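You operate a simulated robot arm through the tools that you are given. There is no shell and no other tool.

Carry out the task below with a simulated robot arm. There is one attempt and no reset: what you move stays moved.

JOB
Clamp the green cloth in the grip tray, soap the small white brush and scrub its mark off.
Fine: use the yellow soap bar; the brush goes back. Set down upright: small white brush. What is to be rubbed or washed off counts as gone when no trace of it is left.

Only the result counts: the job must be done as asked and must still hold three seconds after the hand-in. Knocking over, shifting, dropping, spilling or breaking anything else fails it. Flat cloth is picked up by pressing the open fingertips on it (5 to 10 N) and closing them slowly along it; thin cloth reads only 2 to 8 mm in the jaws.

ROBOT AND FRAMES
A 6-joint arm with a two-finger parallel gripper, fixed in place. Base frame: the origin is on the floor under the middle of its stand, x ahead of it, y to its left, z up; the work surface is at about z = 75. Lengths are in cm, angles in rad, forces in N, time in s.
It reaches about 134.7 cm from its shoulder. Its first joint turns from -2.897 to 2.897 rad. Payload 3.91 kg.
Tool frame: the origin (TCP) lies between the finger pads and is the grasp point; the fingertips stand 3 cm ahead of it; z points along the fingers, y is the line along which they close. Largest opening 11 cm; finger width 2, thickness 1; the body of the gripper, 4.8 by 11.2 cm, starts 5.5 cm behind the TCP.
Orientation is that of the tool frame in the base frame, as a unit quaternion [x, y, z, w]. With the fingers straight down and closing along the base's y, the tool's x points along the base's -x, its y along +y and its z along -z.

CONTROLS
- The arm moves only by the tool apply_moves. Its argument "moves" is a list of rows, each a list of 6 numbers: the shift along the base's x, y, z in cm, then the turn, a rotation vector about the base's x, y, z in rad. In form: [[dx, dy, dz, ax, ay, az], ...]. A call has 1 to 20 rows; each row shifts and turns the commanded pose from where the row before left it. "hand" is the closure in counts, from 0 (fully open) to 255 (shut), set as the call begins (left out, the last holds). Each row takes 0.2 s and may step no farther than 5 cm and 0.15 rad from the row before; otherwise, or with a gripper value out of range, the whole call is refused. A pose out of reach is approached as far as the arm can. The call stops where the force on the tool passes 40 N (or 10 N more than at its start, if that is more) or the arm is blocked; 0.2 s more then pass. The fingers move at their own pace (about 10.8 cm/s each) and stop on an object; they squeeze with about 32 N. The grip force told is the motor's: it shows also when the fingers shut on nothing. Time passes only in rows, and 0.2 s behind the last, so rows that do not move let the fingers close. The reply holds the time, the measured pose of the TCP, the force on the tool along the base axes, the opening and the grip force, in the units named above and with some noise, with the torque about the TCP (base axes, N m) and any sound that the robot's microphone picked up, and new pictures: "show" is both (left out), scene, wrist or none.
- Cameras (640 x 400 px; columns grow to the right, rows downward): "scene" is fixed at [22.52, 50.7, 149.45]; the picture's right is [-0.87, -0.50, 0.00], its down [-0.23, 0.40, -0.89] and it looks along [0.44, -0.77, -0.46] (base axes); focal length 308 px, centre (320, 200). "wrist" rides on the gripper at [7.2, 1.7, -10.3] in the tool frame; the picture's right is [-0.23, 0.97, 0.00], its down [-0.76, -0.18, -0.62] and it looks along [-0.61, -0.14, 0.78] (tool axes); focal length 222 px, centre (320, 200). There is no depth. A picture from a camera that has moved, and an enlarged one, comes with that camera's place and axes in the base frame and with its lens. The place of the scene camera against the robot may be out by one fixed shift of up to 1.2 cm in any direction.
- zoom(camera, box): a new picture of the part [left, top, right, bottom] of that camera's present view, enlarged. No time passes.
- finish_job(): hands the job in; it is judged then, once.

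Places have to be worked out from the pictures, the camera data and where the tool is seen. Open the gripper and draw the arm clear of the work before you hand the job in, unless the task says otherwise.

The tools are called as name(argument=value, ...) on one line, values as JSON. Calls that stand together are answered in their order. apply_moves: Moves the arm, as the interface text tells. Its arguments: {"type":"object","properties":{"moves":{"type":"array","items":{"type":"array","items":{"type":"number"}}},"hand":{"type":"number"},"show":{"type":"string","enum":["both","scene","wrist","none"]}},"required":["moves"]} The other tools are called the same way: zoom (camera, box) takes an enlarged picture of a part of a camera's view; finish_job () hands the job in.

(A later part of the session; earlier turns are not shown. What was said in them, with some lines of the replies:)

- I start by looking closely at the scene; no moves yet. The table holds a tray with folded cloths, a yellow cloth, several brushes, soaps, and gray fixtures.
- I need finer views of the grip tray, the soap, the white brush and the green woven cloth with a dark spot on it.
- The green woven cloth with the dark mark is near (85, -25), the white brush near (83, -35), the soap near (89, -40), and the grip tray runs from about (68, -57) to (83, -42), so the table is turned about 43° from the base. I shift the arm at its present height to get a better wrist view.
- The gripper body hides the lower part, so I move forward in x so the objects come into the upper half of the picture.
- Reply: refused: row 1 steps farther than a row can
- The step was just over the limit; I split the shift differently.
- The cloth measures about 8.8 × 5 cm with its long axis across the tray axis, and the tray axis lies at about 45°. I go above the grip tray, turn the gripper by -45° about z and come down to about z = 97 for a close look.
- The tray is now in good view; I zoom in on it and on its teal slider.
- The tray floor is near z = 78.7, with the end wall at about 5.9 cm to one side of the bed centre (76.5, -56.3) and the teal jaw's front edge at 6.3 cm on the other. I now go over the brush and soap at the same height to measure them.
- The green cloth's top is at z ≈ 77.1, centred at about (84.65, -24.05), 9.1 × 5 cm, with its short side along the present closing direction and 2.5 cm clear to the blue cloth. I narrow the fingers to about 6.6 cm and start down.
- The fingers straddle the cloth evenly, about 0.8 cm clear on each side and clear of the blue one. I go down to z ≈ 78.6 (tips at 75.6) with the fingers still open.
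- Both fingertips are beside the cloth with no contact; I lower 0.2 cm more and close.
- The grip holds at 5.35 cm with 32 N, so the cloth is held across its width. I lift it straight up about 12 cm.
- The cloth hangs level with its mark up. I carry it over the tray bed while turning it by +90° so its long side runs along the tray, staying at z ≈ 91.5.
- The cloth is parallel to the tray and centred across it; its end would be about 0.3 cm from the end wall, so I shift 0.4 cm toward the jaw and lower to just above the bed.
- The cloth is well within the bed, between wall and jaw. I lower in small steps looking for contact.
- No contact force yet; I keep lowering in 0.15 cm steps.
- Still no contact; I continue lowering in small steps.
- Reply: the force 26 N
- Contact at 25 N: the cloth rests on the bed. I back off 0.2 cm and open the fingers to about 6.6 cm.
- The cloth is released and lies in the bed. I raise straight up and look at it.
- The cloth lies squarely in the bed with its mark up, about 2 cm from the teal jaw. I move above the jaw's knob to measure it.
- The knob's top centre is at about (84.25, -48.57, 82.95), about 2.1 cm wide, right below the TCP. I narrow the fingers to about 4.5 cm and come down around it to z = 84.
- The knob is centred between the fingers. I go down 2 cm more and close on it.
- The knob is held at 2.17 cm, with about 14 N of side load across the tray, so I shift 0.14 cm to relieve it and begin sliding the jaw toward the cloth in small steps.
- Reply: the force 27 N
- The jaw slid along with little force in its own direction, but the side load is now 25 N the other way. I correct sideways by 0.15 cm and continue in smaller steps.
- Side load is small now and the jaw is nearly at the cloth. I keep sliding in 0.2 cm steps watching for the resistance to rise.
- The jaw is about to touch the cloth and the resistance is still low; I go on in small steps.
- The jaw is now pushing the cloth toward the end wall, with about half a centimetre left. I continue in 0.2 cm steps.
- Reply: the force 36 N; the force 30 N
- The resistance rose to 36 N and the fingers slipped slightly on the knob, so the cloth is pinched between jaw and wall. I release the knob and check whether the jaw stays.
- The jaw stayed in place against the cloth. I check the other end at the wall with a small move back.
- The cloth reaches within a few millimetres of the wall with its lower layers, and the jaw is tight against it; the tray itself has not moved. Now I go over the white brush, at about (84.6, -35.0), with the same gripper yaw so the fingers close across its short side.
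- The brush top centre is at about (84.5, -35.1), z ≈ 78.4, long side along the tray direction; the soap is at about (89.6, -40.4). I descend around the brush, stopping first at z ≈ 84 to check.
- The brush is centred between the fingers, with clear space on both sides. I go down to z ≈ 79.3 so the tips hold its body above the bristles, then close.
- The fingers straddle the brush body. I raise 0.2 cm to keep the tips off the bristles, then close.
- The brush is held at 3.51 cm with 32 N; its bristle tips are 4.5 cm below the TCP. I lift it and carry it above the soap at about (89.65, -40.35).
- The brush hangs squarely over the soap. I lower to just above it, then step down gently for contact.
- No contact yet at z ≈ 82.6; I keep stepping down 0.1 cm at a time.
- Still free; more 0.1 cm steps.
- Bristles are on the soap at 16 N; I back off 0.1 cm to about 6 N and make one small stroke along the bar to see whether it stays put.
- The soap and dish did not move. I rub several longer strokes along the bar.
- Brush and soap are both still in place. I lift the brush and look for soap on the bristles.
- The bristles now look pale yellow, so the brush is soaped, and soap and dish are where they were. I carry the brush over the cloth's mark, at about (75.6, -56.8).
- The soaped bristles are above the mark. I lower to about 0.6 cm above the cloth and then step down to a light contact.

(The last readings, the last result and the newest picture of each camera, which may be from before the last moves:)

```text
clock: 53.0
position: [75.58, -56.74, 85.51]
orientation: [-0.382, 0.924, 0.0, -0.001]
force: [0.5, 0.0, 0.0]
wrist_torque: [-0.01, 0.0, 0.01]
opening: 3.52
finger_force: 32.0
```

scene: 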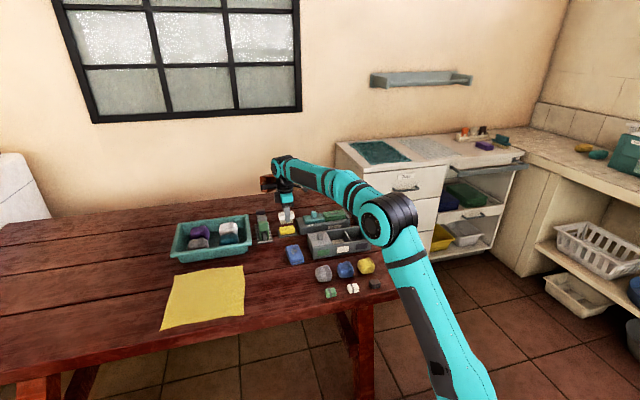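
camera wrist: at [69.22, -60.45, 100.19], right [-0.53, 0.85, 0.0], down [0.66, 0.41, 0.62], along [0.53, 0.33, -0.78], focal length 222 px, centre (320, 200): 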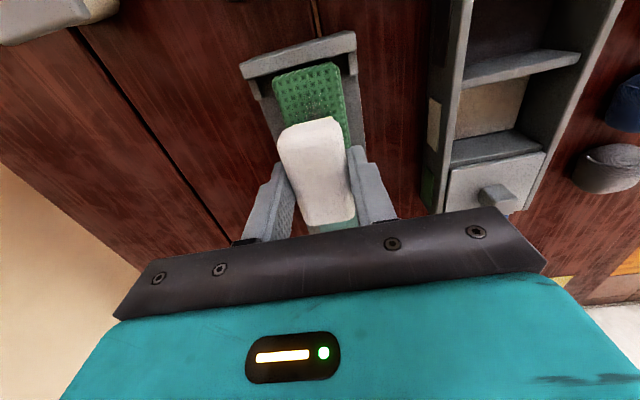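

Still above the cloth; I continue in 0.1 cm steps.

apply_moves(moves=[[0, 0, -0.1, 0, 0, 0], [0, 0, 0, 0, 0, 0]], show="none")

apply_moves(moves=[[0, 0, -0.1, 0, 0, 0], [0, 0, 0, 0, 0, 0]], show="none")

apply_moves(moves=[[0, 0, -0.1, 0, 0, 0], [0, 0, 0, 0, 0, 0]], show="none")

```text
clock: 53.6
position: [75.71, -56.69, 85.64]
orientation: [-0.383, 0.924, 0.0, 0.0]
force: [-0.3, 0.3, 1.6]
wrist_torque: [-0.02, 0.0, 0.01]
opening: 3.53
finger_force: 32.1
```

```text
clock: 54.2
position: [75.55, -56.72, 85.58]
orientation: [-0.383, 0.924, -0.001, 0.0]
force: [0.7, -0.6, 11.4]
wrist_torque: [-0.01, -0.06, 0.0]
opening: 3.53
finger_force: 32.3
```

```text
clock: 54.8
position: [75.49, -56.8, 85.52]
orientation: [-0.383, 0.924, -0.001, 0.0]
force: [1.8, -0.5, 22.8]
wrist_torque: [-0.02, -0.11, 0.03]
opening: 3.52
finger_force: 31.7
```

Contact is found; 23 N is more than I want, so I back off 0.1 cm to about 12 N and make a first set of strokes along the cloth.

apply_moves(moves=[[0, 0, 0.1, 0, 0, 0], [0.3, 0.3, 0, 0, 0, 0], [0.3, 0.3, 0, 0, 0, 0], [-0.3, -0.3, 0, 0, 0, 0], [-0.3, -0.3, 0, 0, 0, 0], [-0.3, -0.3, 0, 0, 0, 0], [-0.3, -0.3, 0, 0, 0, 0], [0.3, 0.3, 0, 0, 0, 0], [0.3, 0.3, 0, 0, 0, 0], [0, 0, 0, 0, 0, 0]], show="none")

zoom(camera="scene", box=[300, 175, 380, 225])

zoom(camera="wrist", box=[200, 40, 440, 190])

```text
clock: 57.0
position: [75.57, -56.64, 85.47]
orientation: [-0.382, 0.924, 0.001, 0.0]
force: [-1.4, -2.6, 16.0]
wrist_torque: [-0.11, 0.08, -0.01]
opening: 3.51
finger_force: 32.4
```

```text
8.00 times, centred on (340, 200) of scene
camera zoom: at [22.52, 50.7, 149.45], right [-0.87, -0.5, 0.0], down [-0.23, 0.4, -0.89], along [0.44, -0.77, -0.46], focal length 2468 px, centre (160, 200)
```

zoom: 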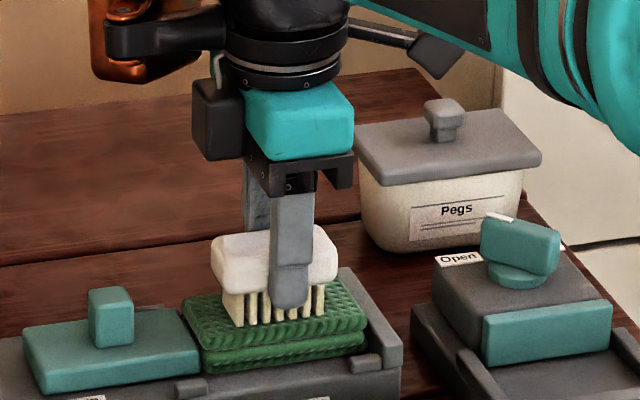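

```text
2.67 times, centred on (320, 115) of wrist
camera zoom: at [69.25, -60.55, 95.83], right [-0.53, 0.85, 0.0], down [0.66, 0.41, 0.62], along [0.53, 0.33, -0.78], focal length 592 px, centre (320, 427)
```

zoom: 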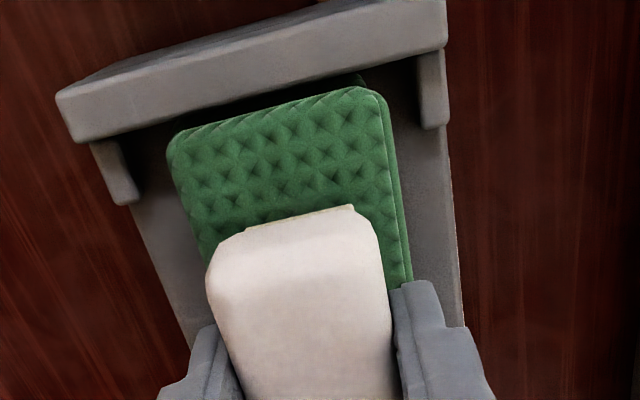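

The cloth stays clamped during strokes. I scrub with longer strokes of about ±1.7 cm along the cloth.

apply_moves(moves=[[0.4, 0.4, 0, 0, 0, 0], [0.4, 0.4, 0, 0, 0, 0], [0.4, 0.4, 0, 0, 0, 0], [-0.4, -0.4, 0, 0, 0, 0], [-0.4, -0.4, 0, 0, 0, 0], [-0.4, -0.4, 0, 0, 0, 0], [-0.4, -0.4, 0, 0, 0, 0], [-0.4, -0.4, 0, 0, 0, 0], [-0.4, -0.4, 0, 0, 0, 0], [0.4, 0.4, 0, 0, 0, 0], [0.4, 0.4, 0, 0, 0, 0], [0.4, 0.4, 0, 0, 0, 0], [0.4, 0.4, 0, 0, 0, 0], [0.4, 0.4, 0, 0, 0, 0], [0.4, 0.4, 0, 0, 0, 0], [-0.4, -0.4, 0, 0, 0, 0], [-0.4, -0.4, 0, 0, 0, 0], [-0.4, -0.4, 0, 0, 0, 0], [0, 0, 0, 0, 0, 0]], show="none")

zoom(camera="scene", box=[300, 175, 380, 225])

```text
clock: 61.0
position: [75.58, -56.67, 85.43]
orientation: [-0.383, 0.924, 0.0, 0.0]
force: [1.7, 0.5, 10.7]
wrist_torque: [0.07, -0.09, -0.01]
opening: 3.52
finger_force: 31.7
```

```text
8.00 times, centred on (340, 200) of scene
camera zoom: at [22.52, 50.7, 149.45], right [-0.87, -0.5, 0.0], down [-0.23, 0.4, -0.89], along [0.44, -0.77, -0.46], focal length 2468 px, centre (160, 200)
```

zoom: 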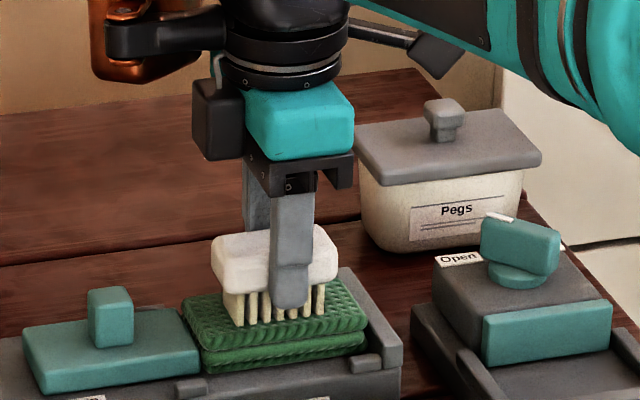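

The jaw and cloth are unmoved and the force is about 11 N. I lift off to see how much of the mark is left.

apply_moves(moves=[[0, 0, 2, 0, 0, 0], [0, 0, 4, 0, 0, 0], [0, 0, 4, 0, 0, 0], [0, 0, 0, 0, 0, 0]], show="none")

zoom(camera="scene", box=[316, 198, 356, 223])

zoom(camera="wrist", box=[200, 20, 440, 170])

```text
clock: 62.0
position: [75.6, -56.76, 95.4]
orientation: [-0.383, 0.924, 0.0, 0.0]
force: [0.2, -0.8, -1.0]
wrist_torque: [0.01, 0.01, 0.03]
opening: 3.52
finger_force: 31.8
```

```text
16.00 times, centred on (336, 210) of scene
camera zoom: at [22.52, 50.7, 149.45], right [-0.87, -0.5, 0.0], down [-0.23, 0.4, -0.89], along [0.44, -0.77, -0.46], focal length 4935 px, centre (64, 32)
```

zoom: 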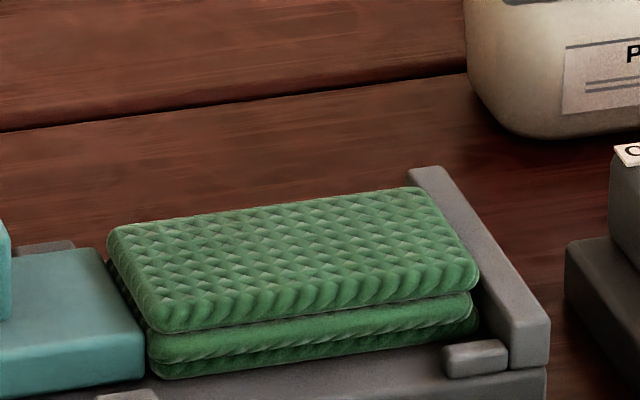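

```text
2.67 times, centred on (320, 95) of wrist
camera zoom: at [69.29, -60.56, 105.83], right [-0.53, 0.85, 0.0], down [0.66, 0.41, 0.62], along [0.53, 0.33, -0.78], focal length 592 px, centre (320, 480)
```

zoom: 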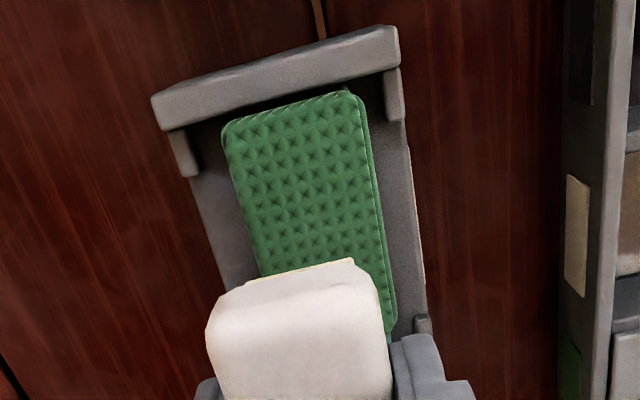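

The mark no longer shows in either view. I shift along the tray to see the whole cloth from above and look for any traces.

apply_moves(moves=[[2.8, 2.8, 0, 0, 0, 0], [2.8, 2.8, 0, 0, 0, 0], [0, 0, 0, 0, 0, 0]], show="none")

zoom(camera="wrist", box=[220, 0, 420, 125])

zoom(camera="wrist", box=[270, 20, 370, 90])

```text
clock: 62.8
position: [81.25, -51.19, 95.49]
orientation: [-0.383, 0.924, 0.0, 0.0]
force: [-0.6, -0.5, -1.2]
wrist_torque: [-0.02, 0.01, -0.01]
opening: 3.5
finger_force: 32.4
```

```text
3.20 times, centred on (320, 62) of wrist
camera zoom: at [74.96, -55.04, 105.87], right [-0.53, 0.85, 0.0], down [0.66, 0.41, 0.62], along [0.53, 0.33, -0.78], focal length 711 px, centre (320, 640)
```

zoom: 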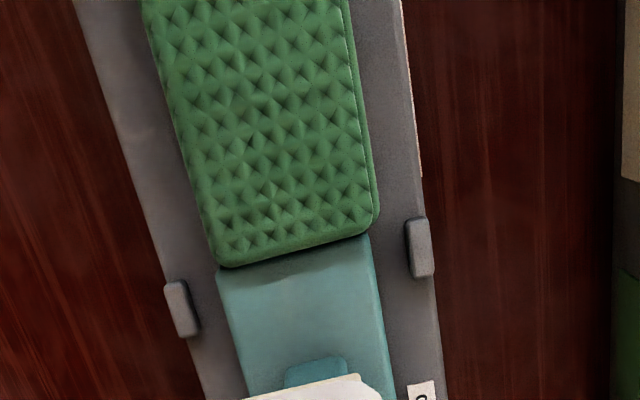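

```text
5.71 times, centred on (320, 55) of wrist
camera zoom: at [74.96, -55.04, 105.87], right [-0.53, 0.85, 0.0], down [0.66, 0.41, 0.62], along [0.53, 0.33, -0.78], focal length 1269 px, centre (320, 1029)
```

zoom: 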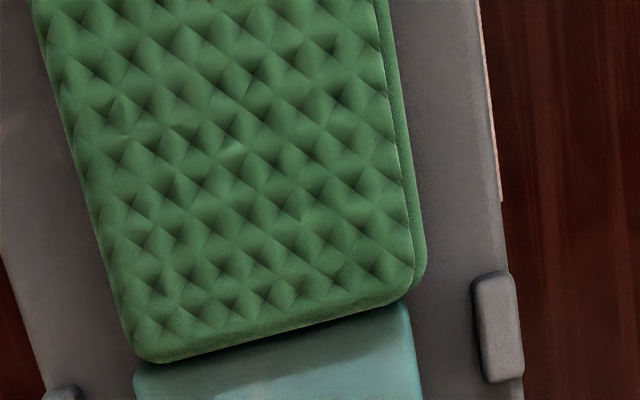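

No trace is visible on the cloth. To be sure about the faint outer speckles I do one more round of strokes, slightly offset to each side, at the same height.

apply_moves(moves=[[-2.6, -3.0, 0, 0, 0, 0], [-2.6, -3.0, 0, 0, 0, 0], [0, 0, -4.5, 0, 0, 0], [0, 0, -4.5, 0, 0, 0], [0, 0, -0.7, 0, 0, 0], [0, 0, -0.2, 0, 0, 0], [0, 0, 0, 0, 0, 0]], show="none")

apply_moves(moves=[[0, 0, -0.1, 0, 0, 0], [0, 0, 0, 0, 0, 0]], show="wrist")

```text
clock: 64.4
position: [75.97, -57.08, 85.46]
orientation: [-0.382, 0.924, 0.0, 0.0]
force: [-0.7, -0.1, -0.4]
wrist_torque: [0.01, -0.02, 0.0]
opening: 3.51
finger_force: 32.6
```

```text
clock: 65.0
position: [76.02, -57.14, 85.5]
orientation: [-0.383, 0.924, 0.0, 0.0]
force: [0.7, -1.3, 5.1]
wrist_torque: [-0.08, -0.03, -0.01]
opening: 3.52
finger_force: 31.8
camera wrist: at [69.62, -60.98, 95.84], right [-0.53, 0.85, 0.0], down [0.66, 0.41, 0.62], along [0.53, 0.33, -0.78], focal length 222 px, centre (320, 200)
```

wrist: 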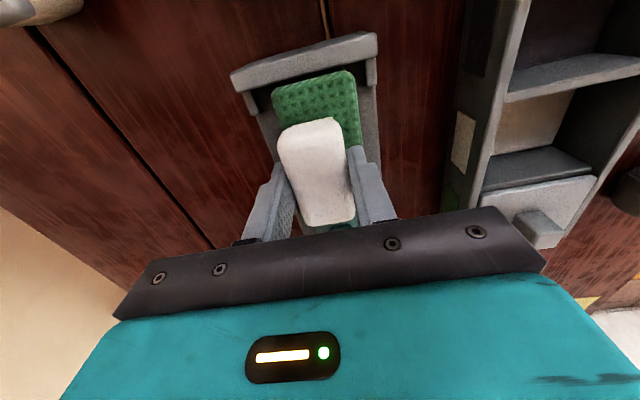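

Contact is light at 5 N; I lower 0.05 cm and stroke along the cloth on this side.

apply_moves(moves=[[0, 0, -0.06, 0, 0, 0], [0.4, 0.4, 0, 0, 0, 0], [0.4, 0.4, 0, 0, 0, 0], [0.4, 0.4, 0, 0, 0, 0], [-0.4, -0.4, 0, 0, 0, 0], [-0.4, -0.4, 0, 0, 0, 0], [-0.4, -0.4, 0, 0, 0, 0], [-0.4, -0.4, 0, 0, 0, 0], [-0.4, -0.4, 0, 0, 0, 0], [-0.4, -0.4, 0, 0, 0, 0], [0.4, 0.4, 0, 0, 0, 0], [0.4, 0.4, 0, 0, 0, 0], [0.4, 0.4, 0, 0, 0, 0], [0, 0, 0, 0, 0, 0]], show="none")

apply_moves(moves=[[0, 0, 0.6, 0, 0, 0], [-0.85, 0.85, 0, 0, 0, 0], [0, 0, -0.5, 0, 0, 0], [0, 0, -0.1, 0, 0, 0], [0, 0, 0, 0, 0, 0]], show="none")

apply_moves(moves=[[0.4, 0.4, 0, 0, 0, 0], [0.4, 0.4, 0, 0, 0, 0], [0.4, 0.4, 0, 0, 0, 0], [-0.4, -0.4, 0, 0, 0, 0], [-0.4, -0.4, 0, 0, 0, 0], [-0.4, -0.4, 0, 0, 0, 0], [-0.4, -0.4, 0, 0, 0, 0], [-0.4, -0.4, 0, 0, 0, 0], [-0.4, -0.4, 0, 0, 0, 0], [0.4, 0.4, 0, 0, 0, 0], [0.4, 0.4, 0, 0, 0, 0], [0.4, 0.4, 0, 0, 0, 0], [0, 0, 0, 0, 0, 0]], show="none")

zoom(camera="scene", box=[300, 175, 380, 225])

```text
clock: 68.0
position: [75.76, -57.09, 85.51]
orientation: [-0.383, 0.924, -0.001, 0.001]
force: [-5.0, -5.0, 17.1]
wrist_torque: [-0.26, 0.26, -0.01]
opening: 3.54
finger_force: 31.7
```

```text
clock: 69.2
position: [75.14, -56.23, 85.49]
orientation: [-0.383, 0.924, 0.0, 0.001]
force: [1.0, 1.3, 10.7]
wrist_torque: [0.06, -0.14, 0.01]
opening: 3.53
finger_force: 32.0
```

```text
clock: 72.0
position: [75.14, -56.21, 85.44]
orientation: [-0.383, 0.924, 0.0, 0.0]
force: [-2.3, -2.6, 16.8]
wrist_torque: [-0.15, 0.12, 0.0]
opening: 3.53
finger_force: 32.4
```

```text
8.00 times, centred on (340, 200) of scene
camera zoom: at [22.52, 50.7, 149.45], right [-0.87, -0.5, 0.0], down [-0.23, 0.4, -0.89], along [0.44, -0.77, -0.46], focal length 2468 px, centre (160, 200)
```

zoom: 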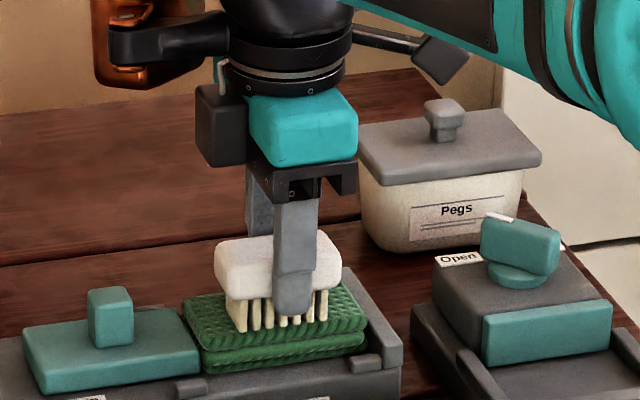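

Scrubbing is done and the cloth and jaw are still in place. I lift the brush and carry it back above its original spot at (84.5, -35.1).

apply_moves(moves=[[0, 0, 2, 0, 0, 0], [0, 0, 4, 0, 0, 0], [0, 0, 4, 0, 0, 0], [1.872, 4.216, 0, 0, 0, 0], [1.872, 4.216, 0, 0, 0, 0], [1.872, 4.216, 0, 0, 0, 0], [1.872, 4.216, 0, 0, 0, 0], [1.872, 4.216, 0, 0, 0, 0], [0, 0, 0, 0, 0, 0]], show="both")

zoom(camera="scene", box=[250, 195, 362, 265])

zoom(camera="wrist", box=[200, 40, 440, 190])

zoom(camera="scene", box=[316, 198, 356, 223])

```text
clock: 74.0
position: [84.53, -35.24, 95.25]
orientation: [-0.383, 0.924, 0.0, 0.0]
force: [0.1, 1.1, -0.6]
wrist_torque: [-0.01, 0.03, 0.0]
opening: 3.53
finger_force: 32.1
camera wrist: at [78.18, -39.07, 105.67], right [-0.53, 0.85, 0.0], down [0.66, 0.41, 0.62], along [0.53, 0.33, -0.78], focal length 222 px, centre (320, 200)
```

scene: 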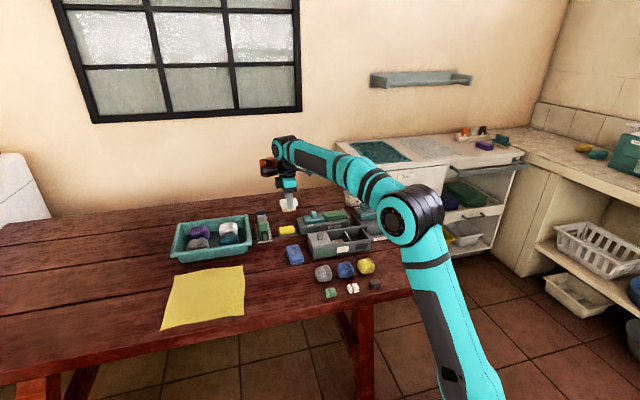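
wrist: 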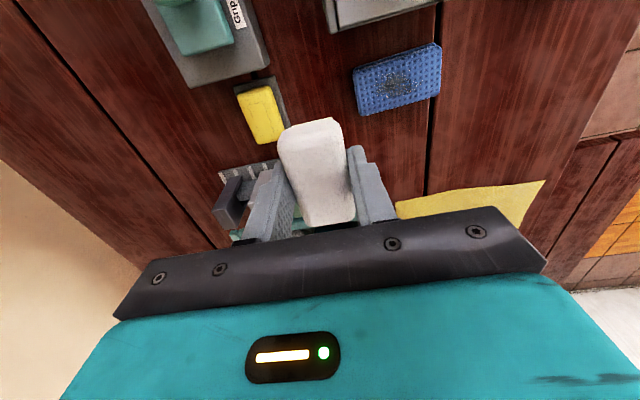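

```text
5.71 times, centred on (306, 230) of scene
camera zoom: at [22.52, 50.7, 149.45], right [-0.87, -0.5, 0.0], down [-0.23, 0.4, -0.89], along [0.44, -0.77, -0.46], focal length 1762 px, centre (400, 29)
```

zoom: 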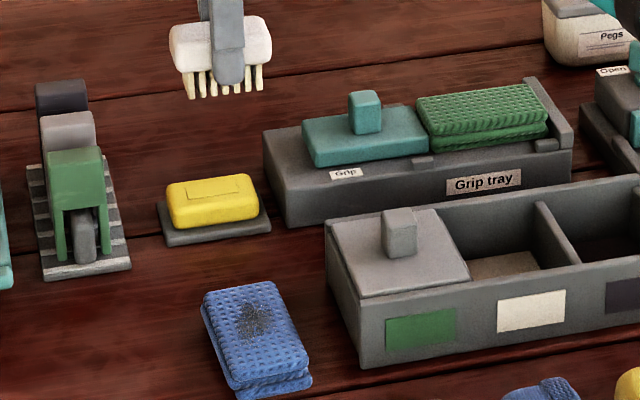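

```text
2.67 times, centred on (320, 115) of wrist
camera zoom: at [78.18, -39.07, 105.67], right [-0.53, 0.85, 0.0], down [0.66, 0.41, 0.62], along [0.53, 0.33, -0.78], focal length 592 px, centre (320, 427)
```

zoom: 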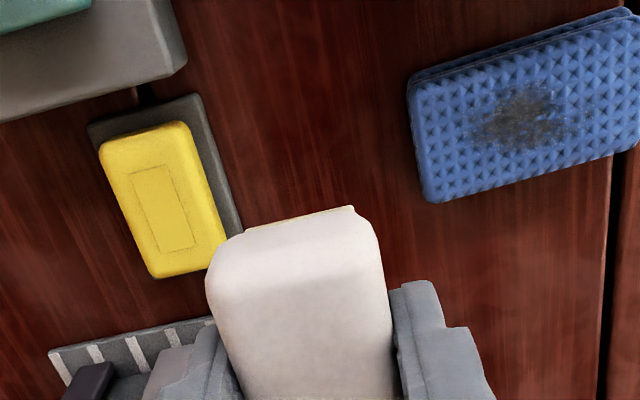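

```text
16.00 times, centred on (336, 210) of scene
camera zoom: at [22.52, 50.7, 149.45], right [-0.87, -0.5, 0.0], down [-0.23, 0.4, -0.89], along [0.44, -0.77, -0.46], focal length 4935 px, centre (64, 32)
```

zoom: 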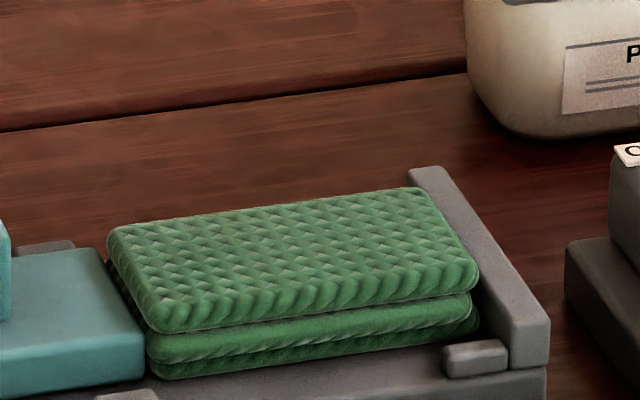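

The cloth is clean and the jaw still holds; the brush sits in the grip as before. I lower it over its original spot to about 1 cm above the table.

apply_moves(moves=[[0, 0, -4.7, 0, 0, 0], [0, 0, -4.7, 0, 0, 0], [0, 0, -3.5, 0, 0, 0], [0, 0, -1.8, 0, 0, 0], [0, 0, 0, 0, 0, 0]], show="none")

zoom(camera="scene", box=[250, 205, 330, 255])

zoom(camera="wrist", box=[200, 40, 440, 190])

```text
clock: 75.2
position: [84.48, -35.24, 80.62]
orientation: [-0.383, 0.924, 0.0, -0.001]
force: [-0.2, -0.1, 0.4]
wrist_torque: [0.0, 0.01, 0.0]
opening: 3.52
finger_force: 32.1
```

```text
8.00 times, centred on (290, 230) of scene
camera zoom: at [22.52, 50.7, 149.45], right [-0.87, -0.5, 0.0], down [-0.23, 0.4, -0.89], along [0.44, -0.77, -0.46], focal length 2468 px, centre (560, -40)
```

zoom: 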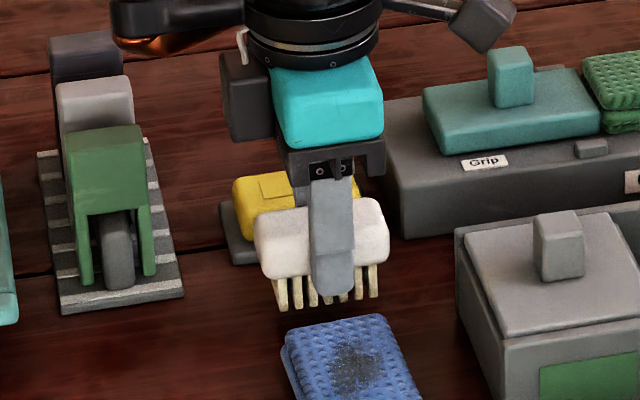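

```text
2.67 times, centred on (320, 115) of wrist
camera zoom: at [78.13, -38.98, 90.97], right [-0.53, 0.85, 0.0], down [0.66, 0.41, 0.62], along [0.53, 0.33, -0.78], focal length 592 px, centre (320, 427)
```

zoom: 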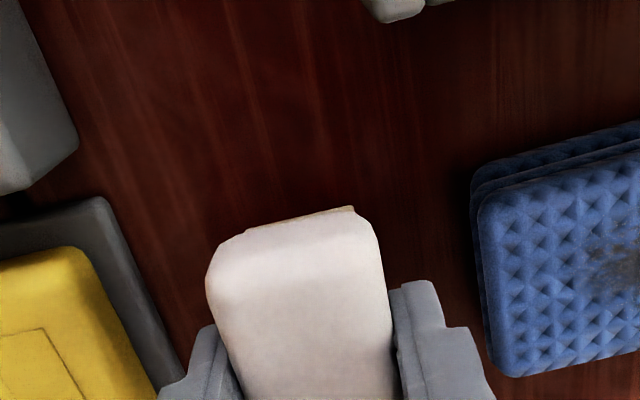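

The brush is upright just above its spot; I step down to the table.

apply_moves(moves=[[0, 0, -0.4, 0, 0, 0], [0, 0, -0.3, 0, 0, 0], [0, 0, -0.15, 0, 0, 0], [0, 0, 0, 0, 0, 0]], show="none")

apply_moves(moves=[[0, 0, -0.1, 0, 0, 0], [0, 0, 0, 0, 0, 0]], show="none")

apply_moves(moves=[[0, 0, -0.1, 0, 0, 0], [0, 0, 0, 0, 0, 0]], show="none")

```text
clock: 76.2
position: [84.52, -35.12, 79.69]
orientation: [-0.383, 0.924, -0.001, 0.0]
force: [-0.4, 0.2, -0.7]
wrist_torque: [0.0, 0.0, 0.0]
opening: 3.55
finger_force: 32.2
```

```text
clock: 76.8
position: [84.57, -35.31, 79.75]
orientation: [-0.382, 0.924, 0.0, 0.0]
force: [0.6, 0.4, -0.3]
wrist_torque: [0.01, 0.05, 0.0]
opening: 3.51
finger_force: 31.8
```

```text
clock: 77.4
position: [84.52, -35.18, 79.59]
orientation: [-0.383, 0.924, 0.0, 0.0]
force: [-0.7, -0.4, -0.4]
wrist_torque: [0.02, 0.0, 0.0]
opening: 3.5
finger_force: 31.8
```

Not touching yet; two more small steps.

apply_moves(moves=[[0, 0, -0.08, 0, 0, 0], [0, 0, 0, 0, 0, 0]], show="none")

apply_moves(moves=[[0, 0, -0.08, 0, 0, 0], [0, 0, 0, 0, 0, 0]], show="none")

```text
clock: 78.0
position: [84.56, -35.21, 79.46]
orientation: [-0.383, 0.924, 0.0, 0.001]
force: [0.3, 1.2, -1.0]
wrist_torque: [-0.03, -0.03, 0.02]
opening: 3.53
finger_force: 32.3
```

```text
clock: 78.6
position: [84.61, -35.26, 79.43]
orientation: [-0.382, 0.924, 0.0, -0.001]
force: [0.0, 0.2, 0.2]
wrist_torque: [0.04, -0.02, 0.01]
opening: 3.53
finger_force: 31.8
```

zoom(camera="scene", box=[265, 220, 313, 250])

apply_moves(moves=[[0, 0, -0.08, 0, 0, 0], [0, 0, 0, 0, 0, 0]], show="none")

```text
13.33 times, centred on (289, 235) of scene
camera zoom: at [22.52, 50.7, 149.45], right [-0.87, -0.5, 0.0], down [-0.23, 0.4, -0.89], along [0.44, -0.77, -0.46], focal length 4112 px, centre (733, -267)
```

zoom: 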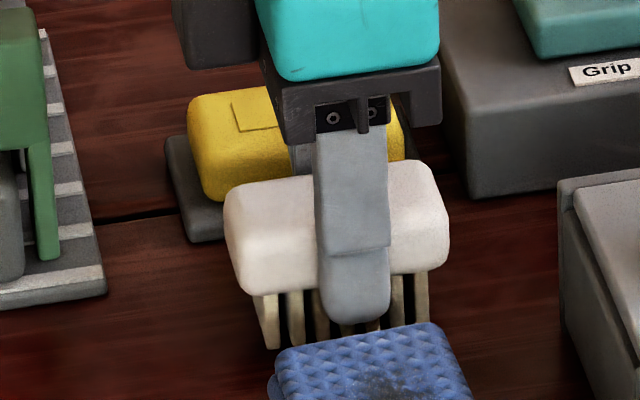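

```text
clock: 79.2
position: [84.53, -35.23, 79.5]
orientation: [-0.383, 0.924, 0.0, -0.001]
force: [2.4, -2.5, 7.7]
wrist_torque: [-0.02, -0.04, -0.03]
opening: 3.52
finger_force: 32.3
```

The bristles now rest on the table with 8 N. I open the fingers to 4.7 cm and then rise straight up.

apply_moves(moves=[[0, 0, 0, 0, 0, 0], [0, 0, 0, 0, 0, 0], [0, 0, 0, 0, 0, 0]], hand=146, show="none")

apply_moves(moves=[[0, 0, 1, 0, 0, 0], [0, 0, 3, 0, 0, 0], [0, 0, 4.5, 0, 0, 0], [0, 0, 4.5, 0, 0, 0], [0, 0, 4.5, 0, 0, 0], [0, 0, 0, 0, 0, 0]], show="both")

zoom(camera="scene", box=[250, 195, 362, 265])

zoom(camera="wrist", box=[220, 10, 460, 160])

```text
clock: 80.0
position: [84.49, -35.14, 79.34]
orientation: [-0.383, 0.924, 0.0, -0.001]
force: [0.3, 0.3, -0.5]
wrist_torque: [0.02, 0.03, -0.03]
opening: 4.67
finger_force: 0.1
```

```text
clock: 81.4
position: [84.47, -35.26, 96.86]
orientation: [-0.383, 0.924, 0.0, 0.0]
force: [-0.7, 0.6, -0.3]
wrist_torque: [-0.01, -0.03, 0.0]
opening: 4.67
finger_force: 0.0
camera wrist: at [78.18, -39.09, 107.23], right [-0.53, 0.85, 0.0], down [0.66, 0.41, 0.62], along [0.53, 0.33, -0.78], focal length 222 px, centre (320, 200)
```

scene: 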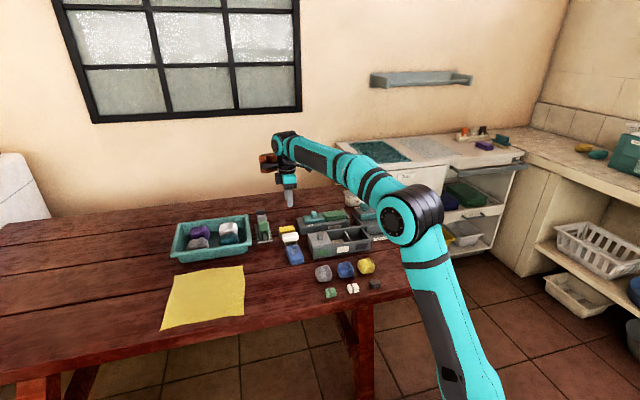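
wrist: 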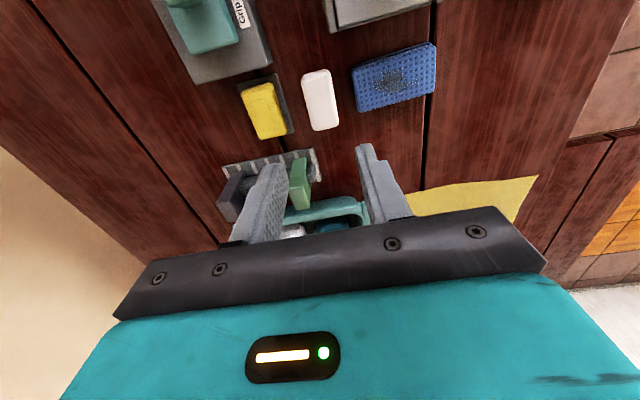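

```text
5.71 times, centred on (306, 230) of scene
camera zoom: at [22.52, 50.7, 149.45], right [-0.87, -0.5, 0.0], down [-0.23, 0.4, -0.89], along [0.44, -0.77, -0.46], focal length 1762 px, centre (400, 29)
```

zoom: 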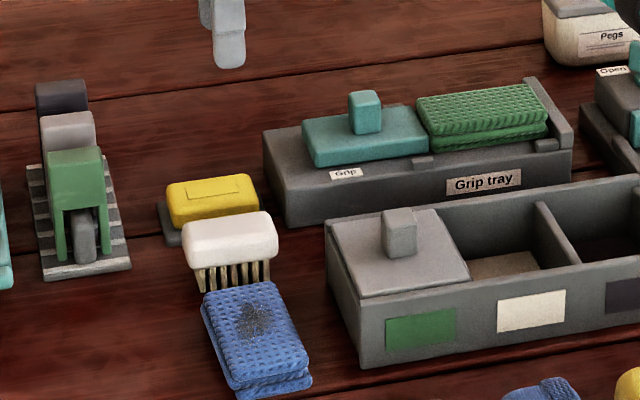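

```text
2.67 times, centred on (340, 85) of wrist
camera zoom: at [78.18, -39.09, 107.23], right [-0.53, 0.85, 0.0], down [0.66, 0.41, 0.62], along [0.53, 0.33, -0.78], focal length 592 px, centre (267, 507)
```

zoom: 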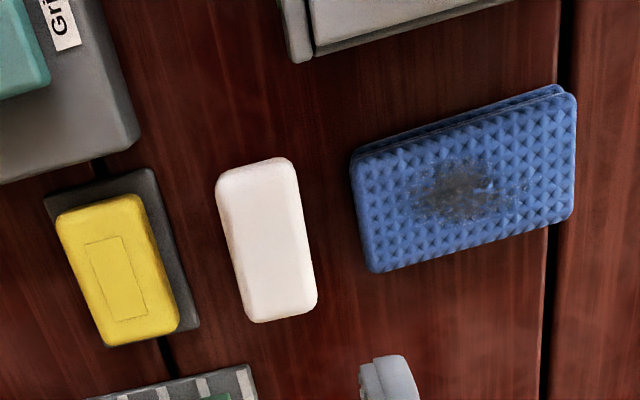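

The brush stands upright in its old place, and soap, dish and blue cloth are undisturbed. I take one last close look at the clamped cloth for traces.

apply_moves(moves=[[-1.5, -4.5, 1.0, 0, 0, 0], [-1.5, -4.5, 1.0, 0, 0, 0], [-1.5, -4.5, 0, 0, 0, 0], [-1.0, -4.5, 0, 0, 0, 0], [0, 0, 0, 0, 0, 0]], hand=0, show="wrist")

zoom(camera="wrist", box=[240, 0, 400, 100])

```text
clock: 82.6
position: [78.98, -53.32, 98.93]
orientation: [-0.383, 0.924, 0.0, 0.0]
force: [0.2, -0.4, 0.7]
wrist_torque: [0.02, 0.0, -0.02]
opening: 11.02
finger_force: 0.0
camera wrist: at [72.72, -57.12, 109.27], right [-0.53, 0.85, 0.0], down [0.66, 0.41, 0.62], along [0.53, 0.33, -0.78], focal length 222 px, centre (320, 200)
```

wrist: 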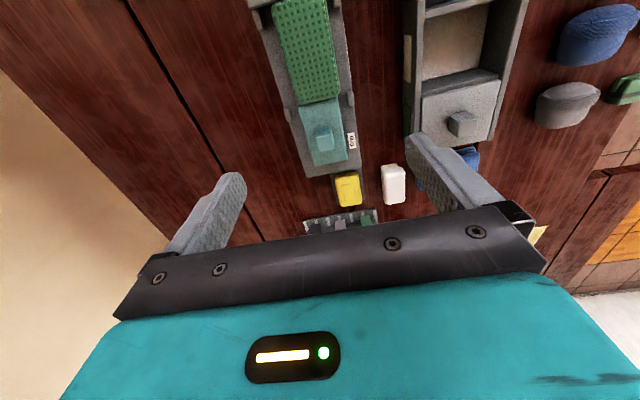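

```text
4.00 times, centred on (320, 50) of wrist
camera zoom: at [72.72, -57.12, 109.27], right [-0.53, 0.85, 0.0], down [0.66, 0.41, 0.62], along [0.53, 0.33, -0.78], focal length 888 px, centre (320, 800)
```

zoom: 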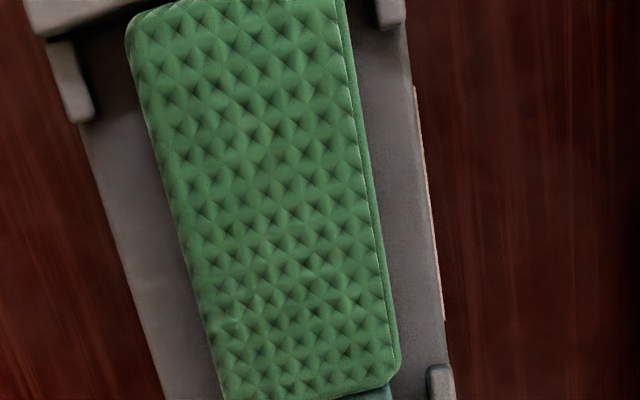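

The cloth is clean all over and clamped. I raise the open gripper and draw the arm back clear of the table, then check the scene once more.

apply_moves(moves=[[0, 0, 4.5, 0, 0, 0], [0, 0, 4.5, 0, 0, 0], [-3.5, 2, 2.5, 0, 0, 0], [-4, 2.2, 1.5, 0, 0, 0], [-4, 2.2, 1, 0, 0, 0], [-4, 2.2, 0, 0, 0, 0], [-4, 2.2, 0, 0, 0, 0], [0, 0, 0, 0, 0, 0]], show="scene")

zoom(camera="scene", box=[250, 185, 400, 300])

```text
clock: 84.4
position: [59.31, -42.4, 112.89]
orientation: [-0.383, 0.924, 0.0, 0.0]
force: [0.2, -0.2, -0.3]
wrist_torque: [0.0, 0.01, 0.02]
opening: 11.01
finger_force: 0.0
```

scene: 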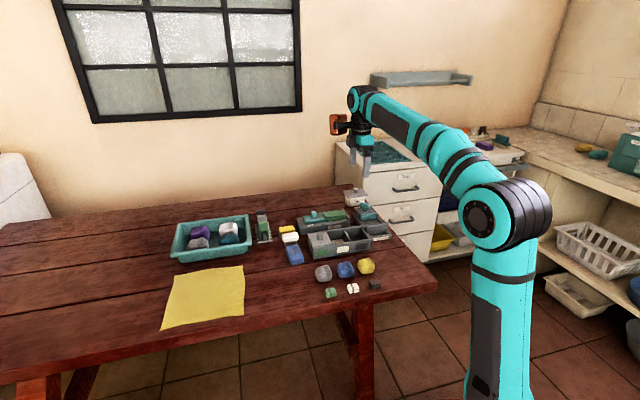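

```text
3.48 times, centred on (325, 242) of scene
camera zoom: at [22.52, 50.7, 149.45], right [-0.87, -0.5, 0.0], down [-0.23, 0.4, -0.89], along [0.44, -0.77, -0.46], focal length 1073 px, centre (303, 52)
```

zoom: 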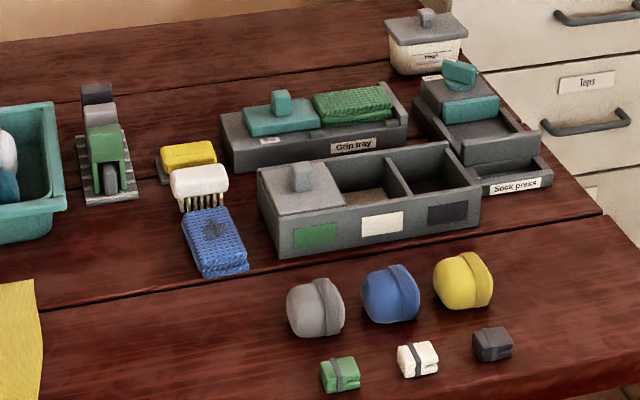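

The green cloth is clamped and clean in the grip tray. The brush stands upright in its place, nothing else has moved, and the arm is clear with the gripper open, so I hand the job in.

finish_job()

```text
The job is handed in.
```

I clamped the green cloth in the grip tray, soaped the small white brush on the yellow bar and scrubbed the cloth. The job is handed in, and I haven't seen the verdict.

- **Cloth:** it is held between the tray's end wall and the teal jaw, and it didn't shift while I scrubbed. The jaw met about 36 N of resistance before my grip on its knob slipped a little. It stayed in place after I let go.
- **Mark:** no trace shows in close views from either camera. I scrubbed a second round on both sides to cover the faint speckles around it.
- **Brush:** it's back at its original spot, upright on its bristles.
- **Everything else:** in the final pictures I saw nothing else moved, including the soap and dish, the blue cloth and the tray. The gripper is open and the arm is clear of the work.
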